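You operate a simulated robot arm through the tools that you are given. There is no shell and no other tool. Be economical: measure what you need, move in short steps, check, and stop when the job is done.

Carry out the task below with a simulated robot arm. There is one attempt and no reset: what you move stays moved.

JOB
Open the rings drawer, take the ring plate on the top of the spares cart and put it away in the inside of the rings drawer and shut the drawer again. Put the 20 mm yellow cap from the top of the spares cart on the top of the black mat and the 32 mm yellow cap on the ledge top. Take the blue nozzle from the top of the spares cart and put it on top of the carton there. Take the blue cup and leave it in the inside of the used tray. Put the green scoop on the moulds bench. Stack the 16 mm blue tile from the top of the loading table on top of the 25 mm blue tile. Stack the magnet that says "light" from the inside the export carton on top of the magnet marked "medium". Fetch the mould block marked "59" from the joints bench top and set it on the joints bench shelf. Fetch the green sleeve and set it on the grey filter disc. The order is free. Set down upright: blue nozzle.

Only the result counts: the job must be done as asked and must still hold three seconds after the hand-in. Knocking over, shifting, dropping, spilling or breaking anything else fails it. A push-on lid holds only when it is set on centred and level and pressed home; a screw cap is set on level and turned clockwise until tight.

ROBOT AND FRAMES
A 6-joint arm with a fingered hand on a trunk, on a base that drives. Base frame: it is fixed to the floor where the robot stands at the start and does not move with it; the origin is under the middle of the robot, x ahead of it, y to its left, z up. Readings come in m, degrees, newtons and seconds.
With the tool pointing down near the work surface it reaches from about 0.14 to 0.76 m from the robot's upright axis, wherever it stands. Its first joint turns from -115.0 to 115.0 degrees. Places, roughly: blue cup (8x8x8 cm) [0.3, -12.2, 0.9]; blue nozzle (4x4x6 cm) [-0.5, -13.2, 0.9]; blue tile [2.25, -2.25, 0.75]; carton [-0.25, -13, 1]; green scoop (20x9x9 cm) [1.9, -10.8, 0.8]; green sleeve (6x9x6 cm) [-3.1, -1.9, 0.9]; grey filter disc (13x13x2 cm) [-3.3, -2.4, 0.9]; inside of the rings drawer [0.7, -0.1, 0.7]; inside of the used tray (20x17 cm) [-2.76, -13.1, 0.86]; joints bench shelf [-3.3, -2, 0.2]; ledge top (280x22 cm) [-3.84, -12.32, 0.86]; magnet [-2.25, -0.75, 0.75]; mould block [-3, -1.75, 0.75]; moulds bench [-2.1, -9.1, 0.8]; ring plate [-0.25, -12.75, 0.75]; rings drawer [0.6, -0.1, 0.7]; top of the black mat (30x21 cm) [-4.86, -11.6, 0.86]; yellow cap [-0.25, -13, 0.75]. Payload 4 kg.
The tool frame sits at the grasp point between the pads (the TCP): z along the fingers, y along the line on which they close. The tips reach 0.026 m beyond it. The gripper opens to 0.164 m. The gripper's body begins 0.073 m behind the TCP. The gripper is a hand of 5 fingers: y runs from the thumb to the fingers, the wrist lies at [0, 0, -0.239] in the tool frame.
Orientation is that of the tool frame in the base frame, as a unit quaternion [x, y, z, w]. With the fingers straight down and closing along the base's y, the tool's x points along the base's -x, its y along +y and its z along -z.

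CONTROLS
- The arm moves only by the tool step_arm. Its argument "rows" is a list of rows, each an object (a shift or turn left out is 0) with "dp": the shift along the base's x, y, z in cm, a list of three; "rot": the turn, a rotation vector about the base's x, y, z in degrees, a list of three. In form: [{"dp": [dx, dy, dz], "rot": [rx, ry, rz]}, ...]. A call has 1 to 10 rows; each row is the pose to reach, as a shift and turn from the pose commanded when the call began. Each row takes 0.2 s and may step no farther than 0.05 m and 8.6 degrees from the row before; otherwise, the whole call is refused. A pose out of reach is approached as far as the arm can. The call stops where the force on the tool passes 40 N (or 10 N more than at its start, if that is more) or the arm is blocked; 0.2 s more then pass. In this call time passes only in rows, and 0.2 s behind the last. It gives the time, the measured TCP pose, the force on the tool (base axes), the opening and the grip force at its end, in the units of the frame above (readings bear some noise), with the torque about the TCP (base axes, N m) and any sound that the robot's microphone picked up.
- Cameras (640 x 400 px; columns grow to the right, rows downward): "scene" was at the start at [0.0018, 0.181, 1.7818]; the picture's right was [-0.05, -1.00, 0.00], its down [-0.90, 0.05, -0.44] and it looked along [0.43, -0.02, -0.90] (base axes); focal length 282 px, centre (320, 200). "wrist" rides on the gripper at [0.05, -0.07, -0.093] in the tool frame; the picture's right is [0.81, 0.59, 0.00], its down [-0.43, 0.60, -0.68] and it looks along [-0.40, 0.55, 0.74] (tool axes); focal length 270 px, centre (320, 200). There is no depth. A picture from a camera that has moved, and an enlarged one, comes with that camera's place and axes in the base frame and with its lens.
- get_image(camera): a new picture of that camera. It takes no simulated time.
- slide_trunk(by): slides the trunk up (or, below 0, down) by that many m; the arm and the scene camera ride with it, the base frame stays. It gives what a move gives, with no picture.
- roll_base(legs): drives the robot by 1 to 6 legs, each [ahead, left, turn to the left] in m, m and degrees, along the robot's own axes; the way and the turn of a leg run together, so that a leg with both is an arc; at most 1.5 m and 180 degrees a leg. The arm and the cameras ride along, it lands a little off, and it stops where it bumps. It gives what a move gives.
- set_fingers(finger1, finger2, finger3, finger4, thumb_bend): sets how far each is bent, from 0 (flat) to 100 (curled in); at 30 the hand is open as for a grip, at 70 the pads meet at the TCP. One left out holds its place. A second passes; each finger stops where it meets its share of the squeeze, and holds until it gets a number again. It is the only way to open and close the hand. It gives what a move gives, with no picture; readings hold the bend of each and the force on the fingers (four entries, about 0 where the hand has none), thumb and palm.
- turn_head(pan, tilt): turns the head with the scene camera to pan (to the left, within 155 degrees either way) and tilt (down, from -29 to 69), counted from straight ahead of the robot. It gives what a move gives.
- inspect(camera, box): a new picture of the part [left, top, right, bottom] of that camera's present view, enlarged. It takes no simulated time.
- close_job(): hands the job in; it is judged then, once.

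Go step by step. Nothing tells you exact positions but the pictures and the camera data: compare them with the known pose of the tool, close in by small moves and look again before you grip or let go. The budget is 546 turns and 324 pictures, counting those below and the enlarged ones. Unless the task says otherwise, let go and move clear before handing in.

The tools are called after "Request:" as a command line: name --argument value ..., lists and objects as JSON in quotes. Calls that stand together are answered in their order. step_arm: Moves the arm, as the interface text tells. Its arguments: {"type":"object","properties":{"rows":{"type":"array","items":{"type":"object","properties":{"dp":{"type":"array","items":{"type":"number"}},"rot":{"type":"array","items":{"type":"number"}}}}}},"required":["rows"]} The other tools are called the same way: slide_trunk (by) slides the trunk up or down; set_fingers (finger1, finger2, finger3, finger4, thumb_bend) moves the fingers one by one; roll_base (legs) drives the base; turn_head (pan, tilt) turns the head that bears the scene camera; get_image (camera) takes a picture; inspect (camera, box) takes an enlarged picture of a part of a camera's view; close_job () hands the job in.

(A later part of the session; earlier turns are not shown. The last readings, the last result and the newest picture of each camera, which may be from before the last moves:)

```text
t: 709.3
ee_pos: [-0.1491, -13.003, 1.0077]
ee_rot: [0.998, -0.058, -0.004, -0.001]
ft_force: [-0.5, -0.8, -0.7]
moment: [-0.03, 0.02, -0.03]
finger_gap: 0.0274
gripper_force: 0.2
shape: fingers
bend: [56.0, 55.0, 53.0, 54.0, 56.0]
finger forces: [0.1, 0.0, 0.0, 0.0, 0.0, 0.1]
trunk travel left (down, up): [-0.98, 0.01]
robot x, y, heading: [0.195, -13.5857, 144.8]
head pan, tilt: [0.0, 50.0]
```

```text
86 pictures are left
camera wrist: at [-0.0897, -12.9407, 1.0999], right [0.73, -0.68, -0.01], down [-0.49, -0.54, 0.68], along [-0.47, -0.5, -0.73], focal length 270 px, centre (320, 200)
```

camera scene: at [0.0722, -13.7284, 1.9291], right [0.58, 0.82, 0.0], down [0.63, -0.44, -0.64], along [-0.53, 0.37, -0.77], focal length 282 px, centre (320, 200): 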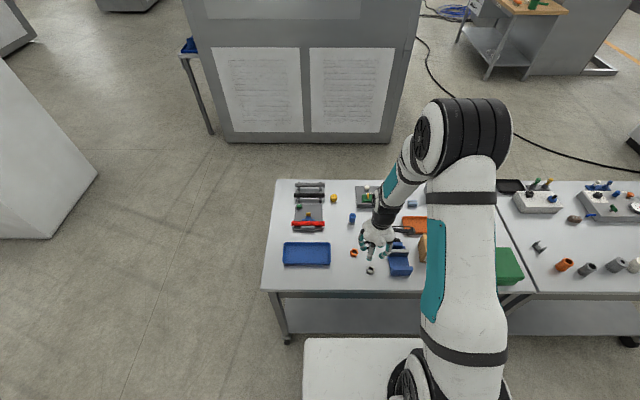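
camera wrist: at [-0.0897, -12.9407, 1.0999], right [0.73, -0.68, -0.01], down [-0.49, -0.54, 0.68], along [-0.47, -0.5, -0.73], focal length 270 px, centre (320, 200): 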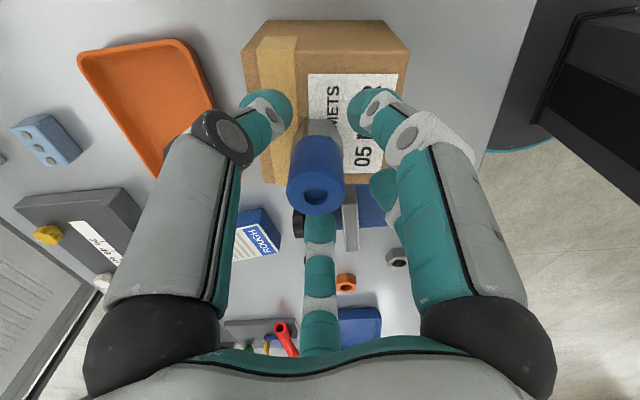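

Request:
step_arm --rows '[{"dp": [0, 0, 2]}, {"dp": [0, 0, 4.5]}, {"dp": [0, 0, 7.5]}, {"dp": [0, 0, 11]}]'

Request:
step_arm --rows '[{"dp": [3.5, -2.5, 0]}, {"dp": [7, -5, 0]}, {"dp": [10.5, -7.5, 0]}, {"dp": [14, -10, 0]}]'

Request:
get_image --camera "scene"

Request:
inspect --camera "scene" --box '[370, 190, 530, 290]'

```text
t: 710.3
ee_pos: [-0.1497, -13.0033, 1.116]
ee_rot: [0.998, -0.059, -0.003, -0.002]
ft_force: [-0.4, -0.8, 0.4]
moment: [0.0, 0.02, -0.01]
finger_gap: 0.027
gripper_force: 0.0
shape: fingers
bend: [56.0, 55.0, 53.0, 54.0, 56.0]
finger forces: [0.0, 0.0, 0.0, 0.0, 0.0, 0.1]
trunk travel left (down, up): [-0.98, 0.01]
robot x, y, heading: [0.1949, -13.5854, 144.9]
head pan, tilt: [0.0, 50.0]
```

```text
t: 711.3
ee_pos: [-0.0075, -13.1027, 1.1165]
ee_rot: [0.998, -0.059, -0.005, -0.002]
ft_force: [-0.5, -0.4, 0.2]
moment: [0.01, 0.02, 0.01]
finger_gap: 0.0272
gripper_force: 0.0
shape: fingers
bend: [56.0, 55.0, 53.0, 54.0, 56.0]
finger forces: [0.0, 0.0, 0.0, 0.0, 0.1, 0.0]
trunk travel left (down, up): [-0.98, 0.01]
robot x, y, heading: [0.1908, -13.5859, 144.7]
head pan, tilt: [0.0, 50.0]
```

```text
85 pictures are left
camera scene: at [0.0737, -13.7293, 1.9291], right [0.58, 0.82, 0.0], down [0.63, -0.44, -0.64], along [-0.53, 0.37, -0.77], focal length 282 px, centre (320, 200)
```

scene: 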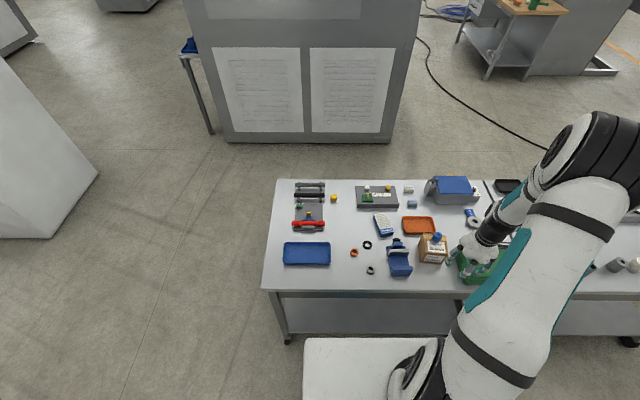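

```text
4.00 times, centred on (450, 240) of scene
camera zoom: at [0.0737, -13.7293, 1.9291], right [0.58, 0.82, 0.0], down [0.63, -0.44, -0.64], along [-0.53, 0.37, -0.77], focal length 1130 px, centre (-200, 40)
```

zoom: 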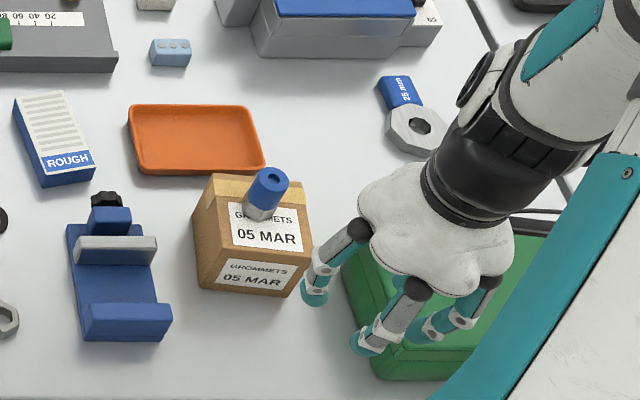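

The nozzle stands on the carton. The ring plate (octagonal ring with blue "25 mm" tag) is at about (-0.135,-12.73); I shift right and closer.

Request:
step_arm --rows '[{"dp": [3.5, -2.5, 1]}, {"dp": [7, -5, 1]}]'

Request:
roll_base --legs '[[0, -0.5, 0], [0.14, 0, 0]]'

Request:
get_image --camera "scene"

Request:
inspect --camera "scene" --box '[260, 180, 400, 280]'

```text
t: 711.9
ee_pos: [0.0618, -13.1536, 1.1261]
ee_rot: [0.998, -0.059, -0.004, -0.001]
ft_force: [-0.4, 0.2, 0.3]
moment: [-0.03, 0.0, 0.03]
finger_gap: 0.0273
gripper_force: 0.0
shape: fingers
bend: [56.0, 55.0, 53.0, 54.0, 56.0]
finger forces: [0.0, 0.1, 0.0, 0.1, 0.0, 0.1]
trunk travel left (down, up): [-0.98, 0.01]
robot x, y, heading: [0.1898, -13.5876, 144.8]
head pan, tilt: [0.0, 50.0]
```

```text
t: 715.8
ee_pos: [0.2268, -12.6649, 1.1259]
ee_rot: [0.999, -0.054, -0.003, -0.001]
ft_force: [-0.6, -0.2, 0.8]
moment: [-0.02, -0.02, 0.02]
finger_gap: 0.0271
gripper_force: 0.0
shape: fingers
bend: [56.0, 55.0, 53.0, 54.0, 56.0]
finger forces: [0.1, 0.1, 0.1, 0.1, 0.1, 0.0]
trunk travel left (down, up): [-0.98, 0.01]
robot x, y, heading: [0.3638, -13.0986, 145.5]
head pan, tilt: [0.0, 50.0]
```

```text
83 pictures are left
camera scene: at [0.2437, -13.2389, 1.9291], right [0.57, 0.82, 0.0], down [0.63, -0.44, -0.64], along [-0.53, 0.36, -0.77], focal length 282 px, centre (320, 200)
```

scene: 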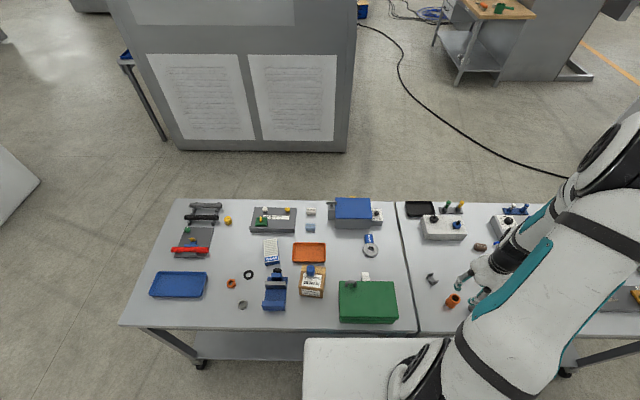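

```text
4.00 times, centred on (330, 230) of scene
camera zoom: at [0.2437, -13.2389, 1.9291], right [0.57, 0.82, 0.0], down [0.63, -0.44, -0.64], along [-0.53, 0.36, -0.77], focal length 1130 px, centre (280, 80)
```

zoom: 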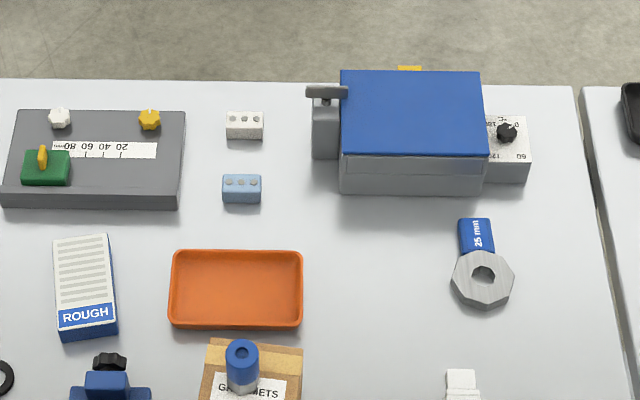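

Request:
set_fingers --finger1 48 --finger2 48 --finger3 48 --finger4 48 --thumb_bend 48

Request:
step_arm --rows '[{"dp": [-4.5, -0.8, 0], "rot": [0, 0, -5]}, {"dp": [-9, -1.6, 0], "rot": [0, 0, -10]}, {"dp": [-13.5, -2.4, 0], "rot": [0, 0, -15]}, {"dp": [-18, -3.2, 0], "rot": [0, 0, -20]}, {"dp": [-22.5, -4, 0], "rot": [0, 0, -25]}, {"dp": [-27, -4.8, 0], "rot": [0, 0, -30]}, {"dp": [-31.5, -5.5, 0], "rot": [0, 0, -35]}, {"dp": [-36.2, -6.1, 0], "rot": [0, 0, -39]}, {"dp": [-36.2, -6.1, -4.5], "rot": [0, 0, -39]}, {"dp": [-36.2, -6.1, -9], "rot": [0, 0, -39]}]'

Request:
get_image --camera "wrist"

Request:
inspect --camera "scene" --box '[300, 190, 440, 280]'

```text
t: 716.8
ee_pos: [0.2264, -12.6647, 1.1273]
ee_rot: [0.999, -0.054, -0.004, -0.001]
ft_force: [-0.8, -0.3, 0.2]
moment: [0.04, 0.01, 0.0]
finger_gap: 0.047
gripper_force: 0.0
shape: fingers
bend: [48.0, 48.0, 48.0, 48.0, 48.0]
finger forces: [0.0, 0.1, 0.1, 0.0, 0.0, 0.0]
trunk travel left (down, up): [-0.98, 0.01]
robot x, y, heading: [0.3632, -13.0938, 145.5]
head pan, tilt: [0.0, 50.0]
```

```text
t: 719.0
ee_pos: [-0.1354, -12.7255, 1.0363]
ee_rot: [0.923, -0.385, -0.004, -0.002]
ft_force: [0.5, 0.2, -0.2]
moment: [0.04, -0.05, -0.01]
finger_gap: 0.047
gripper_force: 0.1
shape: fingers
bend: [48.0, 48.0, 48.0, 48.0, 48.0]
finger forces: [0.1, 0.0, 0.0, 0.1, 0.0, 0.0]
trunk travel left (down, up): [-0.98, 0.01]
robot x, y, heading: [0.3618, -13.0956, 145.2]
head pan, tilt: [0.0, 50.0]
```

```text
81 pictures are left
camera wrist: at [-0.0503, -12.7132, 1.1288], right [0.15, -0.99, -0.01], down [-0.72, -0.12, 0.68], along [-0.67, -0.1, -0.73], focal length 270 px, centre (320, 200)
```

wrist: 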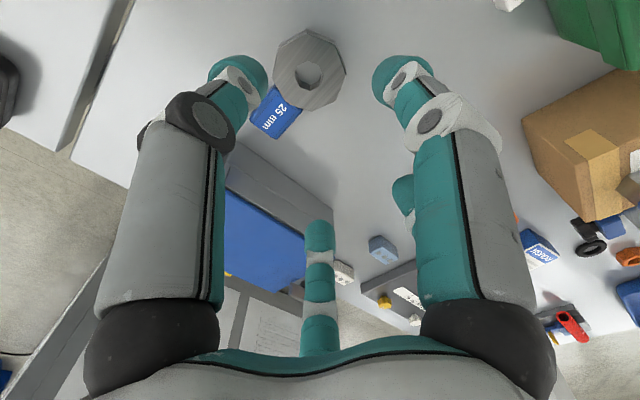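

```text
4.44 times, centred on (370, 235) of scene
camera zoom: at [0.2432, -13.2397, 1.9291], right [0.57, 0.82, 0.0], down [0.63, -0.44, -0.64], along [-0.53, 0.37, -0.77], focal length 1255 px, centre (98, 44)
```

zoom: 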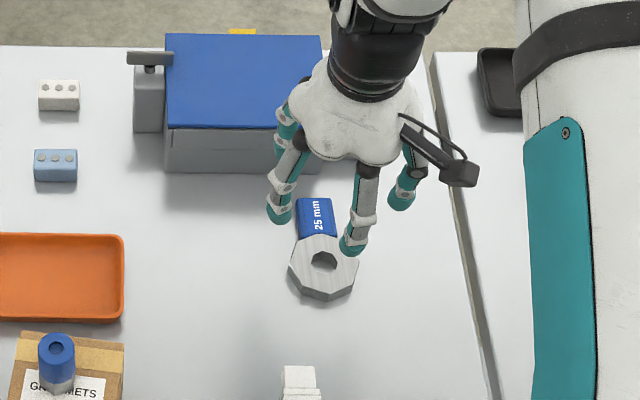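

Request:
step_arm --rows '[{"dp": [0.2, 0.5, -4.5]}, {"dp": [0.2, 0.5, -9]}, {"dp": [0.2, 0.5, -12]}]'

Request:
get_image --camera "wrist"

Request:
inspect --camera "scene" --box '[300, 190, 440, 280]'

```text
t: 719.8
ee_pos: [-0.1338, -12.7206, 0.9153]
ee_rot: [0.923, -0.384, -0.004, -0.003]
ft_force: [0.0, 1.0, 0.8]
moment: [-0.06, 0.0, -0.01]
finger_gap: 0.0471
gripper_force: 0.1
shape: fingers
bend: [48.0, 48.0, 48.0, 48.0, 48.0]
finger forces: [0.0, 0.0, 0.0, 0.0, 0.1, 0.1]
trunk travel left (down, up): [-0.98, 0.01]
robot x, y, heading: [0.3635, -13.0939, 145.6]
head pan, tilt: [0.0, 50.0]
```

```text
79 pictures are left
camera wrist: at [-0.0474, -12.7081, 1.0084], right [0.15, -0.99, -0.01], down [-0.72, -0.12, 0.68], along [-0.67, -0.1, -0.73], focal length 270 px, centre (320, 200)
```

wrist: 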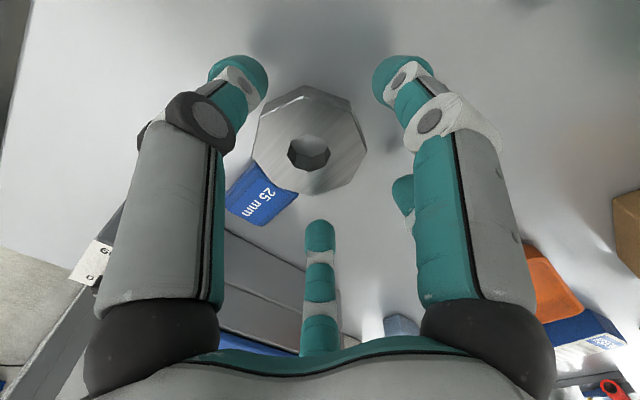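

```text
4.44 times, centred on (370, 235) of scene
camera zoom: at [0.2441, -13.2392, 1.9292], right [0.57, 0.82, 0.0], down [0.63, -0.44, -0.64], along [-0.53, 0.37, -0.77], focal length 1255 px, centre (98, 44)
```

zoom: 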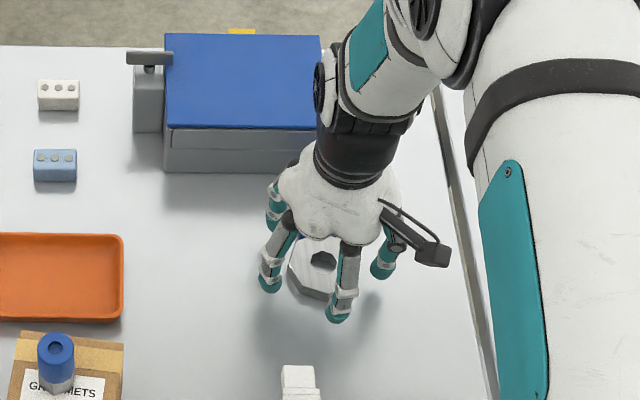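

Request:
step_arm --rows '[{"dp": [-0.1, 0.5, -1.2]}, {"dp": [-0.1, 0.5, -1.9]}, {"dp": [-0.1, 0.5, -2.3]}]'

Request:
set_fingers --finger1 54 --finger2 54 --finger3 54 --finger4 54 --thumb_bend 54

Request:
get_image --camera "wrist"

```text
t: 720.6
ee_pos: [-0.1336, -12.7165, 0.8961]
ee_rot: [0.923, -0.384, -0.004, -0.002]
ft_force: [-0.3, -0.8, 11.0]
moment: [-0.4, -0.3, 0.03]
finger_gap: 0.0475
gripper_force: 5.6
shape: fingers
bend: [48.0, 48.0, 48.0, 48.0, 48.0]
finger forces: [7.0, 3.9, 0.1, 0.0, 0.0, 0.0]
trunk travel left (down, up): [-0.98, 0.01]
robot x, y, heading: [0.3646, -13.0945, 145.4]
head pan, tilt: [0.0, 50.0]
```

```text
t: 721.6
ee_pos: [-0.1326, -12.7163, 0.8952]
ee_rot: [0.923, -0.384, -0.005, -0.003]
ft_force: [2.9, -4.6, 24.5]
moment: [-0.97, -0.87, -0.01]
finger_gap: 0.0384
gripper_force: 13.8
shape: fingers
bend: [50.0, 52.0, 53.0, 53.0, 54.0]
finger forces: [17.5, 7.7, 0.4, 1.0, 0.0, 0.0]
trunk travel left (down, up): [-0.98, 0.01]
robot x, y, heading: [0.3666, -13.0941, 145.3]
head pan, tilt: [0.0, 50.0]
```

```text
77 pictures are left
camera wrist: at [-0.0466, -12.7045, 0.9882], right [0.15, -0.99, -0.01], down [-0.72, -0.12, 0.68], along [-0.67, -0.1, -0.73], focal length 270 px, centre (320, 200)
```

wrist: 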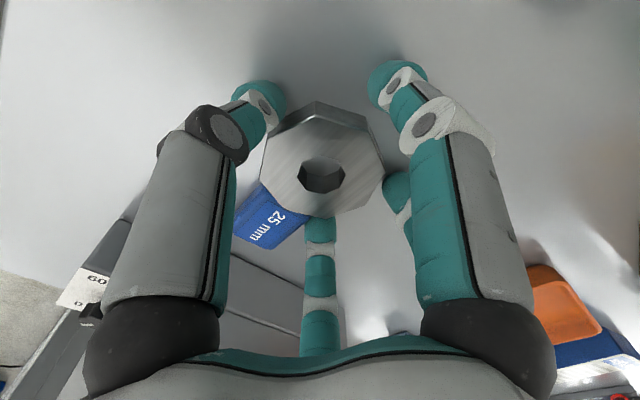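

Request:
step_arm --rows '[{"dp": [0, 0, 0.3], "rot": [-0.6, -0.5, 0]}]'

Request:
set_fingers --finger1 60 --finger2 60 --finger3 60 --finger4 60 --thumb_bend 60

Request:
set_fingers --finger1 70 --finger2 70 --finger3 70 --finger4 70 --thumb_bend 70

Request:
get_image --camera "wrist"

```text
t: 722.0
ee_pos: [-0.1335, -12.7161, 0.8953]
ee_rot: [0.923, -0.384, 0.002, 0.001]
ft_force: [-1.1, 0.4, 0.5]
moment: [0.06, 0.05, -0.04]
finger_gap: 0.033
gripper_force: 1.0
shape: fingers
bend: [54.0, 54.0, 54.0, 53.0, 54.0]
finger forces: [0.2, 0.2, 0.8, 1.7, 0.0, 0.0]
trunk travel left (down, up): [-0.98, 0.01]
robot x, y, heading: [0.367, -13.0945, 145.4]
head pan, tilt: [0.0, 50.0]
```

```text
t: 723.0
ee_pos: [-0.1335, -12.7156, 0.8964]
ee_rot: [0.923, -0.384, 0.002, 0.0]
ft_force: [-0.2, -0.9, -0.1]
moment: [-0.02, -0.03, 0.01]
finger_gap: 0.0284
gripper_force: 11.7
shape: fingers
bend: [56.0, 55.0, 55.0, 56.0, 57.0]
finger forces: [4.4, 4.9, 5.3, 3.9, 4.8, 0.1]
trunk travel left (down, up): [-0.98, 0.01]
robot x, y, heading: [0.3629, -13.0919, 145.5]
head pan, tilt: [0.0, 50.0]
```

```text
t: 724.0
ee_pos: [-0.1335, -12.7151, 0.8973]
ee_rot: [0.924, -0.384, 0.002, 0.001]
ft_force: [0.4, 0.2, 1.1]
moment: [0.01, 0.02, 0.0]
finger_gap: 0.0257
gripper_force: 21.2
shape: fingers
bend: [57.0, 54.0, 53.0, 57.0, 61.0]
finger forces: [5.0, 8.1, 8.5, 6.1, 15.0, 0.0]
trunk travel left (down, up): [-0.98, 0.01]
robot x, y, heading: [0.3605, -13.0994, 145.4]
head pan, tilt: [0.0, 50.0]
```

```text
76 pictures are left
camera wrist: at [-0.0488, -12.7019, 0.9899], right [0.15, -0.99, 0.0], down [-0.73, -0.11, 0.67], along [-0.67, -0.11, -0.74], focal length 270 px, centre (320, 200)
```

wrist: 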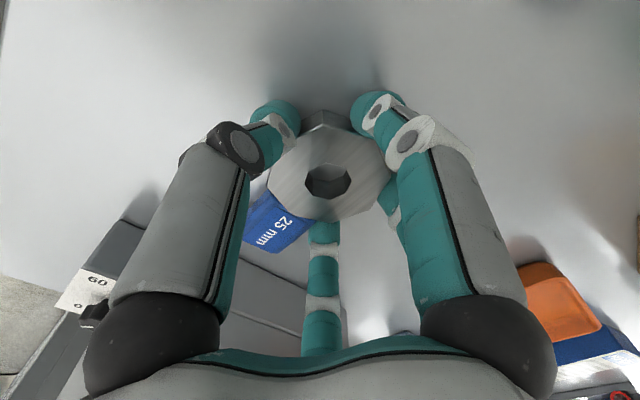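

Request:
step_arm --rows '[{"dp": [0, 0, 2]}, {"dp": [0, 0, 5]}, {"dp": [0, 0, 9]}, {"dp": [0, 0, 13]}, {"dp": [0, 0, 17]}, {"dp": [0, 0, 20]}]'

Request:
get_image --camera "wrist"

```text
t: 725.4
ee_pos: [-0.135, -12.7165, 1.098]
ee_rot: [0.923, -0.384, 0.003, 0.0]
ft_force: [-0.4, 0.5, -3.5]
moment: [0.01, -0.07, 0.0]
finger_gap: 0.0252
gripper_force: 21.3
shape: fingers
bend: [57.0, 54.0, 53.0, 57.0, 61.0]
finger forces: [5.1, 8.2, 8.7, 5.9, 14.8, 0.0]
trunk travel left (down, up): [-0.98, 0.01]
robot x, y, heading: [0.3649, -13.0958, 145.3]
head pan, tilt: [0.0, 50.0]
```

```text
75 pictures are left
camera wrist: at [-0.0497, -12.7027, 1.1911], right [0.15, -0.99, 0.0], down [-0.73, -0.11, 0.67], along [-0.67, -0.11, -0.74], focal length 270 px, centre (320, 200)
```

wrist: 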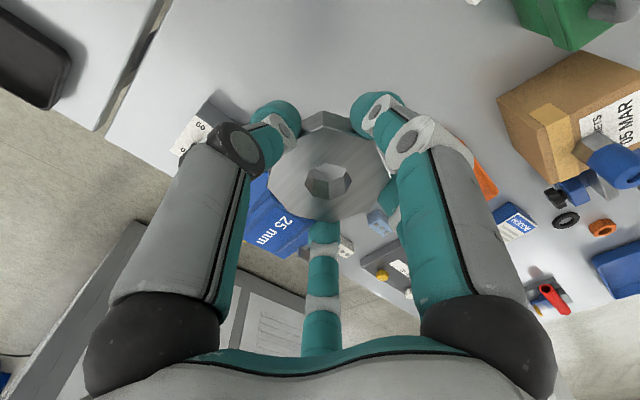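

Ring plate held securely. I tuck the arm and start the trip home, retracing my route.

Request:
step_arm --rows '[{"dp": [3.5, -2.4, 0.5]}, {"dp": [7, -4.8, 1]}, {"dp": [10.5, -7.2, 1]}, {"dp": [14, -9.7, 1]}]'

Request:
roll_base --legs '[[-0.42, 0, -0.8], [0, -1.4, 0], [0, -0.45, 0], [1.45, 0, 0], [1.0, 0, 0]]'

Request:
turn_head --pan -45 --tilt 20

Request:
get_image --camera "scene"

```text
t: 726.4
ee_pos: [0.0091, -12.8133, 1.1089]
ee_rot: [0.924, -0.383, 0.002, 0.001]
ft_force: [1.2, -0.2, -3.8]
moment: [-0.01, -0.05, -0.02]
finger_gap: 0.025
gripper_force: 21.9
shape: fingers
bend: [57.0, 54.0, 53.0, 57.0, 61.0]
finger forces: [5.2, 8.2, 8.8, 6.3, 14.5, 0.0]
trunk travel left (down, up): [-0.98, 0.01]
robot x, y, heading: [0.3672, -13.0971, 145.3]
head pan, tilt: [0.0, 50.0]
```

```text
t: 749.6
ee_pos: [-0.5255, -10.0551, 1.1073]
ee_rot: [0.915, -0.404, 0.003, 0.001]
ft_force: [0.5, 0.3, -3.5]
moment: [-0.06, -0.08, -0.01]
finger_gap: 0.0246
gripper_force: 21.7
shape: fingers
bend: [57.0, 54.0, 53.0, 57.0, 62.0]
finger forces: [5.1, 8.2, 9.2, 6.4, 14.6, 0.0]
trunk travel left (down, up): [-0.98, 0.01]
robot x, y, heading: [-0.1834, -10.3511, 142.6]
head pan, tilt: [0.0, 50.0]
```

```text
t: 750.7
ee_pos: [-0.5266, -10.0543, 1.1075]
ee_rot: [0.914, -0.405, 0.002, 0.001]
ft_force: [1.2, 0.5, -2.8]
moment: [-0.03, -0.1, -0.01]
finger_gap: 0.0246
gripper_force: 21.6
shape: fingers
bend: [57.0, 54.0, 53.0, 57.0, 62.0]
finger forces: [5.2, 8.2, 9.2, 6.3, 14.6, 0.1]
trunk travel left (down, up): [-0.98, 0.01]
robot x, y, heading: [-0.1826, -10.3556, 142.5]
head pan, tilt: [-45.0, 20.0]
```

```text
74 pictures are left
camera scene: at [-0.2588, -10.4471, 1.9746], right [0.99, 0.14, 0.0], down [0.05, -0.34, -0.94], along [-0.13, 0.93, -0.34], focal length 282 px, centre (320, 200)
```

scene: 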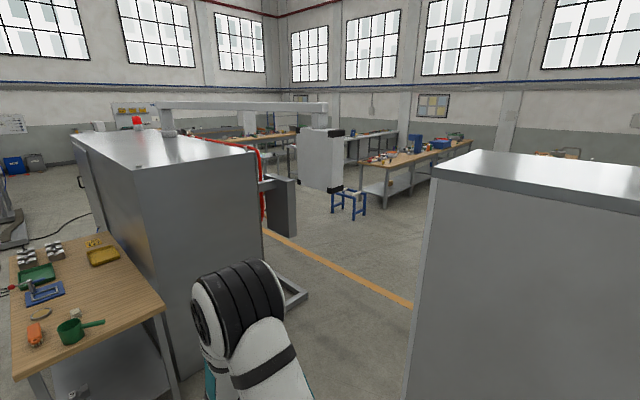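

Request:
roll_base --legs '[[0, 0, 1.9], [0.92, 0, 0], [0, 0, -90], [1.3, 0, 0], [1.3, 0, 0]]'

Request:
turn_head --pan 60 --tilt 20

Request:
get_image --camera "scene"

```text
t: 772.2
ee_pos: [0.987, -7.4009, 1.1075]
ee_rot: [-0.357, 0.934, -0.001, -0.003]
ft_force: [-0.4, -0.6, -3.8]
moment: [-0.11, 0.05, -0.01]
finger_gap: 0.0241
gripper_force: 21.1
shape: fingers
bend: [57.0, 54.0, 53.0, 57.0, 62.0]
finger forces: [4.9, 7.9, 9.2, 6.1, 14.5, 0.0]
trunk travel left (down, up): [-0.98, 0.01]
robot x, y, heading: [0.6843, -7.7424, 52.0]
head pan, tilt: [-45.0, 20.0]
```

```text
t: 774.0
ee_pos: [0.9865, -7.4009, 1.1076]
ee_rot: [-0.357, 0.934, 0.0, -0.002]
ft_force: [0.3, -0.3, -3.0]
moment: [-0.07, 0.04, -0.01]
finger_gap: 0.0242
gripper_force: 21.1
shape: fingers
bend: [57.0, 54.0, 53.0, 57.0, 62.0]
finger forces: [4.9, 7.9, 9.2, 6.1, 14.4, 0.0]
trunk travel left (down, up): [-0.98, 0.01]
robot x, y, heading: [0.6863, -7.7457, 52.2]
head pan, tilt: [60.0, 20.0]
```

```text
73 pictures are left
camera scene: at [0.4666, -7.5912, 1.9747], right [0.93, 0.38, 0.0], down [0.13, -0.32, -0.94], along [-0.36, 0.87, -0.34], focal length 282 px, centre (320, 200)
```

scene: 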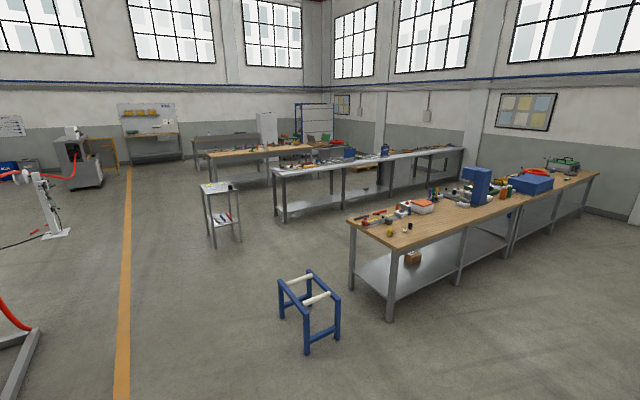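

Request:
roll_base --legs '[[0, 0, 92.3], [1.45, 0, 0], [1.45, 0, 0], [1.45, 0, 0], [0.85, 0, 0]]'

```text
t: 803.0
ee_pos: [-3.8245, -4.274, 1.1073]
ee_rot: [0.911, -0.412, 0.004, 0.0]
ft_force: [-0.1, -0.4, -3.3]
moment: [-0.02, -0.07, 0.01]
finger_gap: 0.0237
gripper_force: 21.0
shape: fingers
bend: [57.0, 54.0, 53.0, 57.0, 62.0]
finger forces: [4.7, 7.7, 9.3, 6.1, 14.4, 0.1]
trunk travel left (down, up): [-0.98, 0.01]
robot x, y, heading: [-3.4852, -4.5766, 142.0]
head pan, tilt: [60.0, 20.0]
```

Request:
roll_base --legs '[[0, 0, -87.6], [1.4, 0.12, 0], [1.4, 0, 0], [1.4, 0, 0]]'

Request:
turn_head --pan 0 --tilt 25

Request:
get_image --camera "scene"

```text
t: 827.0
ee_pos: [-0.7626, -0.774, 1.1073]
ee_rot: [-0.366, 0.931, -0.002, -0.003]
ft_force: [0.0, -1.1, -4.2]
moment: [-0.09, 0.03, -0.01]
finger_gap: 0.0235
gripper_force: 20.7
shape: fingers
bend: [58.0, 54.0, 53.0, 57.0, 62.0]
finger forces: [4.6, 7.6, 9.1, 6.0, 14.3, 0.0]
trunk travel left (down, up): [-0.98, 0.01]
robot x, y, heading: [-1.059, -1.1244, 53.5]
head pan, tilt: [60.0, 20.0]
```

```text
t: 828.3
ee_pos: [-0.7635, -0.7742, 1.1068]
ee_rot: [-0.366, 0.931, -0.003, -0.003]
ft_force: [-0.4, -0.4, -3.3]
moment: [-0.08, 0.01, -0.01]
finger_gap: 0.0234
gripper_force: 20.9
shape: fingers
bend: [58.0, 54.0, 53.0, 57.0, 62.0]
finger forces: [4.7, 7.5, 9.1, 5.9, 14.2, 0.0]
trunk travel left (down, up): [-0.98, 0.01]
robot x, y, heading: [-1.0563, -1.1209, 53.7]
head pan, tilt: [0.0, 25.0]
```

```text
72 pictures are left
camera scene: at [-1.1879, -0.9867, 1.9666], right [0.8, -0.59, 0.0], down [-0.25, -0.34, -0.91], along [0.54, 0.73, -0.42], focal length 282 px, centre (320, 200)
```

scene: 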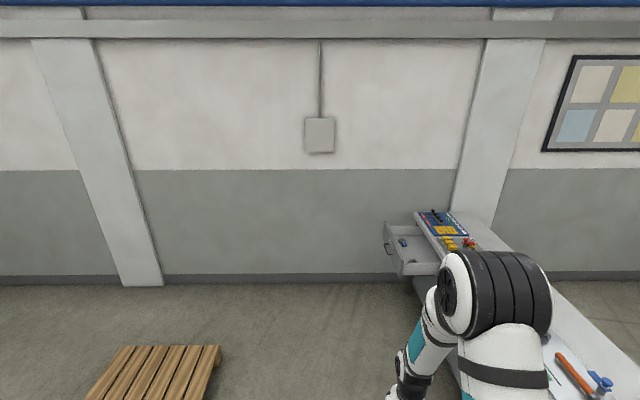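

Request:
roll_base --legs '[[0.7, 0.25, 0.7], [0.72, 0, 0], [0, 0, -90]]'

Request:
turn_head --pan 0 --tilt 50

Request:
get_image --camera "scene"

```text
t: 839.7
ee_pos: [-0.0829, -0.1361, 1.1076]
ee_rot: [0.412, 0.911, 0.002, -0.004]
ft_force: [-1.1, -0.7, -3.8]
moment: [-0.04, 0.07, -0.01]
finger_gap: 0.023
gripper_force: 19.7
shape: fingers
bend: [58.0, 54.0, 53.0, 57.0, 62.0]
finger forces: [4.4, 7.4, 8.9, 5.9, 14.2, 0.0]
trunk travel left (down, up): [-0.98, 0.01]
robot x, y, heading: [-0.4206, 0.1701, -38.1]
head pan, tilt: [0.0, 25.0]
```

```text
t: 840.6
ee_pos: [-0.0843, -0.1363, 1.1087]
ee_rot: [0.413, 0.911, 0.001, -0.003]
ft_force: [0.0, -0.1, -3.5]
moment: [0.0, 0.07, 0.03]
finger_gap: 0.0229
gripper_force: 19.8
shape: fingers
bend: [58.0, 54.0, 53.0, 57.0, 62.0]
finger forces: [4.4, 7.2, 8.9, 5.9, 14.2, 0.1]
trunk travel left (down, up): [-0.98, 0.01]
robot x, y, heading: [-0.422, 0.1678, -37.8]
head pan, tilt: [0.0, 50.0]
```

```text
71 pictures are left
camera scene: at [-0.2935, 0.3022, 1.9291], right [-0.62, -0.79, 0.0], down [-0.6, 0.47, -0.64], along [0.51, -0.4, -0.77], focal length 282 px, centre (320, 200)
```

scene: 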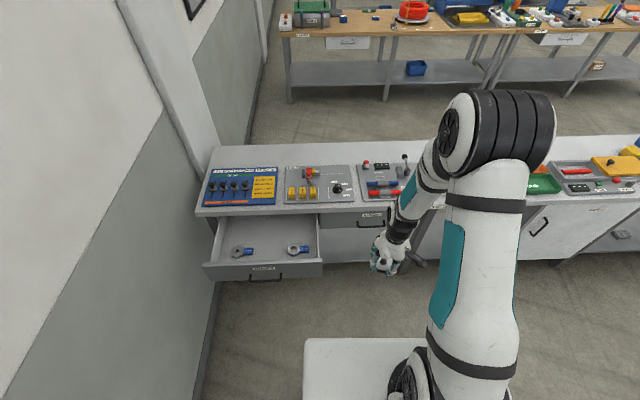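

Request:
inspect --camera "scene" --box '[190, 195, 350, 295]'

Request:
slide_trunk --by -0.2

Request:
inspect --camera "scene" --box '[180, 130, 340, 270]'

```text
4.00 times, centred on (270, 245) of scene
camera zoom: at [-0.2935, 0.3022, 1.9291], right [-0.62, -0.79, 0.0], down [-0.6, 0.47, -0.64], along [0.51, -0.4, -0.77], focal length 1130 px, centre (520, 20)
```

zoom: 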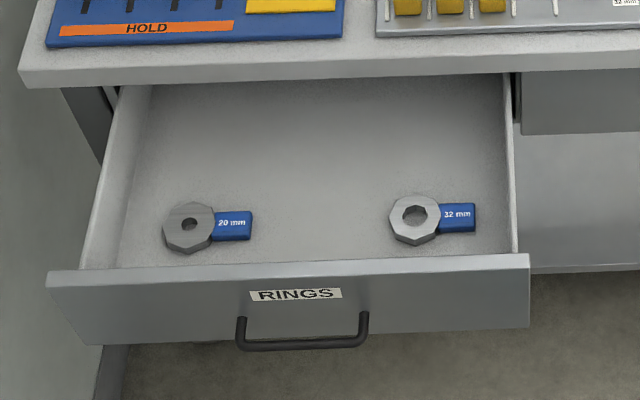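

```text
t: 842.8
ee_pos: [-0.0831, -0.1362, 0.9076]
ee_rot: [0.412, 0.911, 0.001, -0.003]
ft_force: [0.1, -0.5, -4.3]
moment: [0.01, 0.09, 0.02]
finger_gap: 0.0229
gripper_force: 20.2
shape: fingers
bend: [58.0, 54.0, 53.0, 57.0, 62.0]
finger forces: [4.3, 7.2, 8.8, 6.0, 14.2, 0.0]
trunk travel left (down, up): [-0.78, 0.21]
robot x, y, heading: [-0.4227, 0.1706, -38.1]
head pan, tilt: [0.0, 50.0]
```

```text
2.86 times, centred on (260, 200) of scene
camera zoom: at [-0.2937, 0.3023, 1.7291], right [-0.62, -0.79, 0.0], down [-0.6, 0.47, -0.64], along [0.51, -0.4, -0.77], focal length 807 px, centre (491, 200)
```

zoom: 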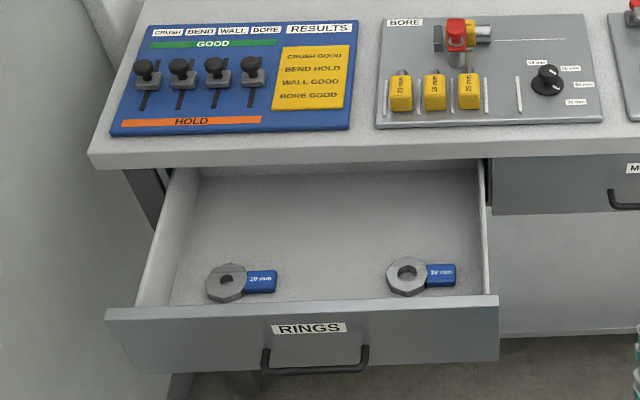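

Both drawer parts triangulate to z≈0.70; free spot between them at about (0.392,0.067). I move closer and bring the plate over it.

Request:
roll_base --legs '[[0.2, 0, 2]]'

Request:
get_image --camera "scene"

```text
t: 844.4
ee_pos: [0.0891, -0.2472, 0.9074]
ee_rot: [0.398, 0.918, 0.002, -0.004]
ft_force: [0.3, -0.3, -3.5]
moment: [0.04, 0.09, 0.02]
finger_gap: 0.0228
gripper_force: 20.9
shape: fingers
bend: [58.0, 54.0, 53.0, 57.0, 62.0]
finger forces: [4.4, 7.3, 8.9, 6.0, 14.3, 0.1]
trunk travel left (down, up): [-0.78, 0.21]
robot x, y, heading: [-0.2636, 0.0469, -36.3]
head pan, tilt: [0.0, 50.0]
```

```text
68 pictures are left
camera scene: at [-0.1359, 0.1833, 1.729], right [-0.59, -0.81, 0.0], down [-0.62, 0.45, -0.64], along [0.52, -0.38, -0.77], focal length 282 px, centre (320, 200)
```

scene: 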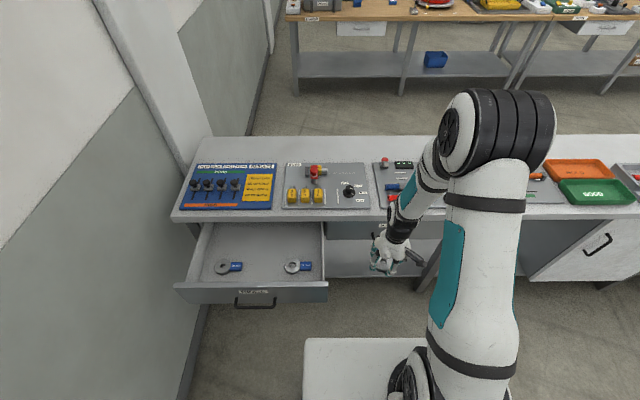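

Request:
step_arm --rows '[{"dp": [3.3, 3.5, 0]}, {"dp": [6.6, 7, 0]}, {"dp": [9.9, 10.5, 0]}, {"dp": [13.2, 14, 0]}, {"dp": [16.5, 17.5, 0]}, {"dp": [19.8, 21, 0]}, {"dp": [23.1, 24.5, 0]}, {"dp": [26.5, 28, 0]}, {"dp": [30, 31.3, 0]}]'

Request:
get_image --camera "wrist"

Request:
inspect --camera "scene" --box '[160, 180, 360, 310]'

```text
t: 846.4
ee_pos: [0.39, 0.0663, 0.9068]
ee_rot: [0.397, 0.918, 0.0, -0.004]
ft_force: [-0.1, 0.0, -4.3]
moment: [0.01, 0.1, 0.02]
finger_gap: 0.0228
gripper_force: 20.4
shape: fingers
bend: [58.0, 54.0, 53.0, 57.0, 62.0]
finger forces: [4.2, 7.5, 8.9, 6.1, 14.4, 0.1]
trunk travel left (down, up): [-0.78, 0.21]
robot x, y, heading: [-0.2587, 0.0432, -36.0]
head pan, tilt: [0.0, 50.0]
```

```text
67 pictures are left
camera wrist: at [0.3054, 0.0545, 1.0009], right [-0.13, 0.99, 0.0], down [0.73, 0.09, 0.67], along [0.67, 0.09, -0.74], focal length 270 px, centre (320, 200)
```

wrist: 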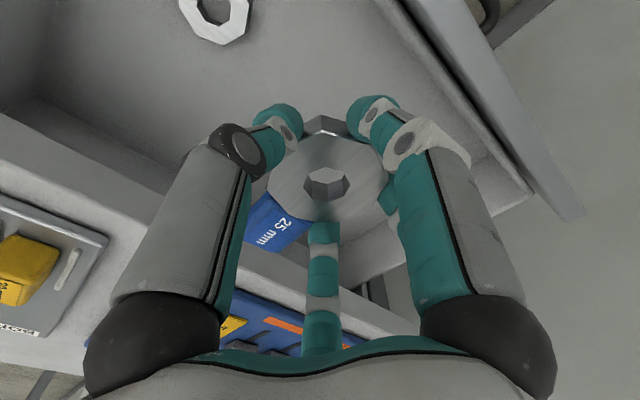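

```text
3.08 times, centred on (260, 245) of scene
camera zoom: at [-0.1357, 0.1854, 1.7289], right [-0.59, -0.81, 0.0], down [-0.62, 0.45, -0.64], along [0.52, -0.38, -0.77], focal length 869 px, centre (505, 62)
```

zoom: 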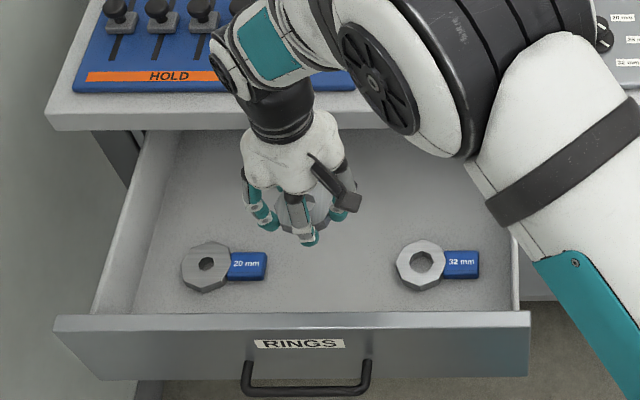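

I shift 4 cm deeper to stay clear of the drawer front, then lower into the drawer.

Request:
step_arm --rows '[{"dp": [3.6, -1.7, 0]}, {"dp": [3.6, -1.7, -4.5]}, {"dp": [3.6, -1.7, -9]}, {"dp": [3.6, -1.7, -12.5]}]'

Request:
get_image --camera "wrist"

Request:
inspect --camera "scene" --box '[160, 180, 360, 310]'

```text
t: 847.4
ee_pos: [0.4261, 0.051, 0.7818]
ee_rot: [0.397, 0.918, 0.001, -0.003]
ft_force: [-0.3, -0.7, -3.9]
moment: [0.05, 0.11, -0.05]
finger_gap: 0.0222
gripper_force: 20.6
shape: fingers
bend: [58.0, 54.0, 53.0, 57.0, 62.0]
finger forces: [4.3, 7.6, 9.1, 6.1, 14.0, 0.0]
trunk travel left (down, up): [-0.78, 0.21]
robot x, y, heading: [-0.262, 0.0453, -36.4]
head pan, tilt: [0.0, 50.0]
```

```text
65 pictures are left
camera wrist: at [0.3405, 0.0396, 0.8755], right [-0.13, 0.99, 0.0], down [0.73, 0.09, 0.67], along [0.67, 0.09, -0.74], focal length 270 px, centre (320, 200)
```

wrist: 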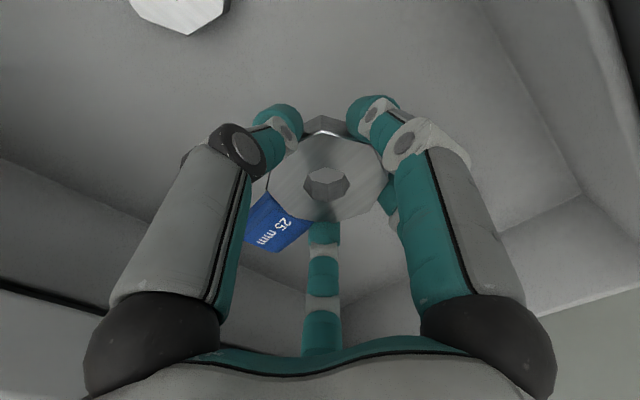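

```text
3.08 times, centred on (260, 245) of scene
camera zoom: at [-0.1364, 0.1845, 1.7291], right [-0.59, -0.81, 0.0], down [-0.62, 0.45, -0.64], along [0.52, -0.38, -0.77], focal length 869 px, centre (505, 62)
```

zoom: 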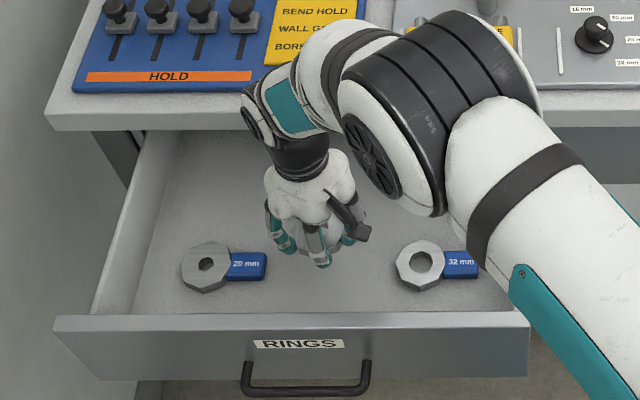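

Request:
step_arm --rows '[{"dp": [0, 0, -2.5]}, {"dp": [0, 0, -4]}, {"dp": [0, 0, -5]}, {"dp": [0, 0, -5.6]}, {"dp": [0, 0, -6.2]}, {"dp": [0, 0, -6.8]}, {"dp": [0, 0, -7.4]}, {"dp": [0, 0, -8]}]'

Request:
inspect --camera "scene" --box '[160, 180, 360, 310]'

```text
t: 849.2
ee_pos: [0.4254, 0.0493, 0.7096]
ee_rot: [0.397, 0.918, 0.003, 0.002]
ft_force: [-2.5, -4.7, 36.5]
moment: [0.45, -0.76, -0.02]
finger_gap: 0.0219
gripper_force: 33.5
shape: fingers
bend: [58.0, 54.0, 53.0, 57.0, 62.0]
finger forces: [4.8, 18.0, 18.0, 8.8, 17.6, 0.0]
trunk travel left (down, up): [-0.78, 0.21]
robot x, y, heading: [-0.2602, 0.0464, -36.5]
head pan, tilt: [0.0, 50.0]
```

```text
3.08 times, centred on (260, 245) of scene
camera zoom: at [-0.1417, 0.1839, 1.7302], right [-0.59, -0.81, 0.0], down [-0.62, 0.45, -0.64], along [0.52, -0.38, -0.76], focal length 869 px, centre (505, 62)
```

zoom: 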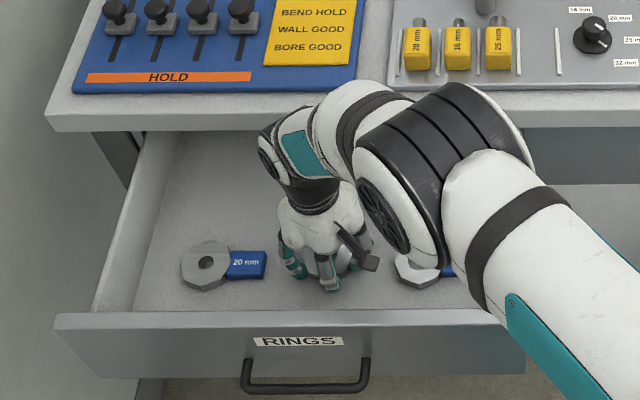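

Touchdown on the drawer floor. I ease off and release with a small opening.

Request:
step_arm --rows '[{"dp": [0, 0, 0.4]}]'

Request:
set_fingers --finger1 49 --finger2 47 --finger3 47 --finger4 49 --thumb_bend 51

Request:
step_arm --rows '[{"dp": [0, 0, 2]}, {"dp": [0, 0, 5]}, {"dp": [0, 0, 9]}, {"dp": [0, 0, 13.5]}, {"dp": [0, 0, 18]}, {"dp": [0, 0, 22]}]'

Request:
get_image --camera "wrist"

Request:
inspect --camera "scene" --box '[160, 180, 360, 310]'

```text
t: 849.6
ee_pos: [0.4233, 0.0503, 0.7094]
ee_rot: [0.398, 0.918, 0.002, -0.001]
ft_force: [1.9, 1.0, 26.4]
moment: [0.35, -1.13, -0.04]
finger_gap: 0.0221
gripper_force: 29.4
shape: fingers
bend: [58.0, 54.0, 53.0, 57.0, 62.0]
finger forces: [4.2, 10.8, 22.5, 7.0, 14.0, 0.0]
trunk travel left (down, up): [-0.78, 0.21]
robot x, y, heading: [-0.2593, 0.049, -36.3]
head pan, tilt: [0.0, 50.0]
```

```text
t: 850.6
ee_pos: [0.4221, 0.0506, 0.7089]
ee_rot: [0.397, 0.918, 0.001, -0.004]
ft_force: [2.4, 4.1, 25.0]
moment: [-0.61, -0.28, 0.18]
finger_gap: 0.0404
gripper_force: 12.6
shape: fingers
bend: [49.0, 47.0, 48.0, 51.0, 52.0]
finger forces: [0.2, 0.1, 5.3, 11.8, 8.2, 0.0]
trunk travel left (down, up): [-0.78, 0.21]
robot x, y, heading: [-0.2608, 0.0463, -36.5]
head pan, tilt: [0.0, 50.0]
```

```text
t: 852.0
ee_pos: [0.4212, 0.0498, 0.9281]
ee_rot: [0.397, 0.918, 0.0, -0.003]
ft_force: [-0.9, -0.4, -0.8]
moment: [0.0, 0.0, 0.01]
finger_gap: 0.0422
gripper_force: 0.1
shape: fingers
bend: [49.0, 47.0, 47.0, 49.0, 51.0]
finger forces: [0.0, 0.0, 0.0, 0.0, 0.0, 0.0]
trunk travel left (down, up): [-0.78, 0.21]
robot x, y, heading: [-0.2627, 0.0455, -36.5]
head pan, tilt: [0.0, 50.0]
```

```text
62 pictures are left
camera wrist: at [0.3369, 0.0391, 1.0209], right [-0.13, 0.99, 0.0], down [0.73, 0.09, 0.67], along [0.67, 0.09, -0.74], focal length 270 px, centre (320, 200)
```

wrist: 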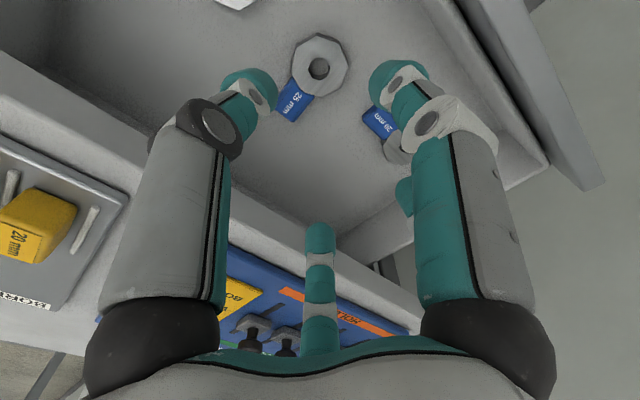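

```text
3.08 times, centred on (260, 245) of scene
camera zoom: at [-0.1381, 0.1845, 1.729], right [-0.59, -0.81, 0.0], down [-0.62, 0.45, -0.64], along [0.52, -0.38, -0.77], focal length 869 px, centre (505, 62)
```

zoom: 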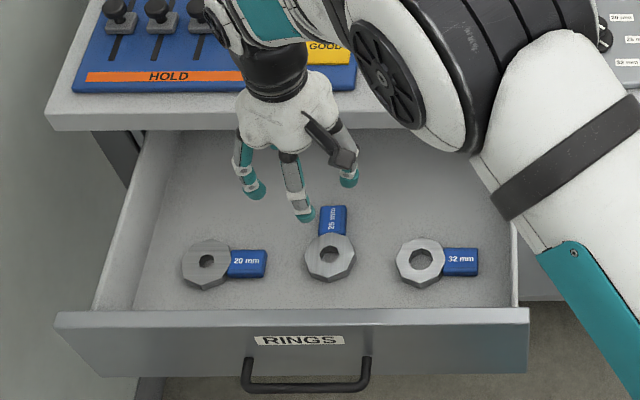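

Ring plate is in the drawer. To shut it I back off, point the hand at the drawer front and make a fist.

Request:
roll_base --legs '[[-0.45, 0, 0.9]]'

Request:
set_fingers --finger1 100 --finger2 100 --finger3 100 --finger4 100 --thumb_bend 85

Request:
step_arm --rows '[{"rot": [-4.83, -6.75, 0]}, {"rot": [-9.66, -13.5, 0]}, {"rot": [-14.5, -20.2, 0]}, {"rot": [-19.3, -27, 0]}, {"rot": [-24.1, -33.7, 0]}, {"rot": [-29, -40.5, 0]}, {"rot": [-33.8, -47.2, 0]}, {"rot": [-38.6, -54, 0]}, {"rot": [-43.5, -60.7, 0]}, {"rot": [-48.3, -67.5, 0]}]'

Request:
get_image --camera "scene"

```text
t: 854.7
ee_pos: [0.0617, 0.3224, 0.9273]
ee_rot: [0.388, 0.922, 0.001, -0.002]
ft_force: [0.2, 0.4, -0.3]
moment: [-0.01, -0.01, 0.0]
finger_gap: 0.0423
gripper_force: 0.1
shape: fingers
bend: [49.0, 47.0, 47.0, 49.0, 51.0]
finger forces: [0.0, 0.0, 0.0, 0.0, 0.0, 0.0]
trunk travel left (down, up): [-0.78, 0.21]
robot x, y, heading: [-0.6208, 0.3065, -35.2]
head pan, tilt: [0.0, 50.0]
```

```text
t: 855.7
ee_pos: [0.0628, 0.3231, 0.927]
ee_rot: [0.388, 0.921, 0.0, -0.003]
ft_force: [0.2, 0.1, 0.2]
moment: [0.02, -0.03, 0.0]
finger_gap: 0.0
gripper_force: 0.1
shape: fingers
bend: [73.0, 68.0, 68.0, 73.0, 76.0]
finger forces: [0.1, 0.0, 0.0, 0.0, 0.0, 0.1]
trunk travel left (down, up): [-0.78, 0.21]
robot x, y, heading: [-0.6226, 0.3047, -35.3]
head pan, tilt: [0.0, 50.0]
```

```text
t: 857.9
ee_pos: [0.0628, 0.3229, 0.9276]
ee_rot: [0.291, 0.692, -0.145, 0.645]
ft_force: [1.0, -0.2, 0.0]
moment: [0.0, -0.03, 0.01]
finger_gap: 0.0
gripper_force: 0.0
shape: fingers
bend: [73.0, 68.0, 68.0, 73.0, 76.0]
finger forces: [0.0, 0.1, 0.0, 0.1, 0.0, 0.0]
trunk travel left (down, up): [-0.78, 0.21]
robot x, y, heading: [-0.6192, 0.304, -35.0]
head pan, tilt: [0.0, 50.0]
```

```text
60 pictures are left
camera scene: at [-0.4997, 0.4462, 1.7291], right [-0.58, -0.82, 0.0], down [-0.63, 0.44, -0.64], along [0.53, -0.37, -0.77], focal length 282 px, centre (320, 200)
```

scene: 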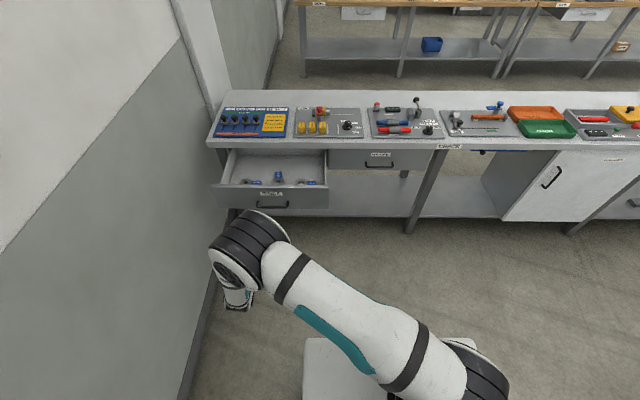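

Request:
slide_trunk --by -0.225

Request:
roll_base --legs '[[0.2, 0, -0.6]]'

Request:
get_image --camera "scene"

Request:
get_image --camera "wrist"

```text
t: 860.2
ee_pos: [0.0624, 0.3235, 0.7023]
ee_rot: [0.292, 0.692, -0.146, 0.644]
ft_force: [-0.5, -0.2, 0.3]
moment: [0.02, 0.0, 0.0]
finger_gap: 0.0001
gripper_force: 0.0
shape: fingers
bend: [73.0, 68.0, 68.0, 73.0, 76.0]
finger forces: [0.1, 0.1, 0.0, 0.0, 0.1, 0.1]
trunk travel left (down, up): [-0.555, 0.435]
robot x, y, heading: [-0.6231, 0.3059, -35.2]
head pan, tilt: [0.0, 50.0]
```

```text
t: 861.8
ee_pos: [0.222, 0.2009, 0.7016]
ee_rot: [0.294, 0.691, -0.149, 0.643]
ft_force: [-0.3, -0.1, 0.7]
moment: [-0.02, 0.01, -0.01]
finger_gap: 0.0
gripper_force: 0.0
shape: fingers
bend: [73.0, 68.0, 68.0, 73.0, 76.0]
finger forces: [0.0, 0.0, 0.0, 0.0, 0.0, 0.0]
trunk travel left (down, up): [-0.555, 0.435]
robot x, y, heading: [-0.461, 0.1943, -35.6]
head pan, tilt: [0.0, 50.0]
```

```text
59 pictures are left
camera scene: at [-0.3381, 0.3304, 1.504], right [-0.58, -0.81, 0.0], down [-0.62, 0.45, -0.64], along [0.52, -0.38, -0.77], focal length 282 px, centre (320, 200)
```

scene: 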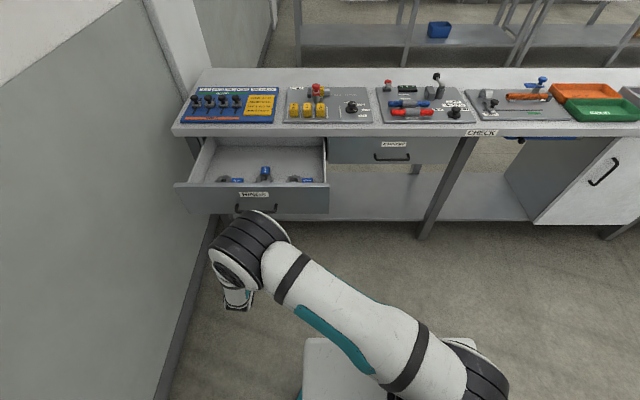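

```text
58 pictures are left
camera wrist: at [0.1064, 0.2126, 0.6521], right [0.35, 0.63, -0.69], down [-0.19, 0.77, 0.61], along [0.92, -0.09, 0.39], focal length 270 px, centre (320, 200)
```

wrist: 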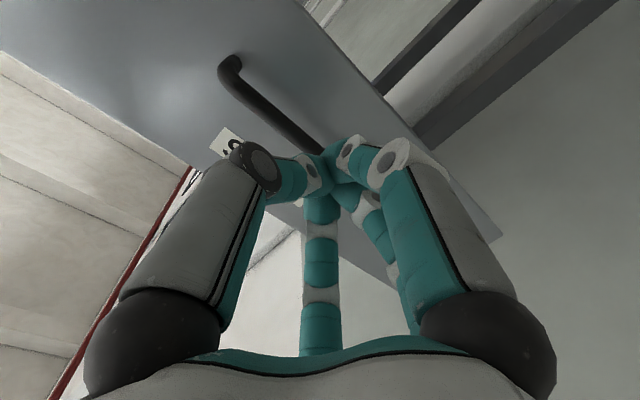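

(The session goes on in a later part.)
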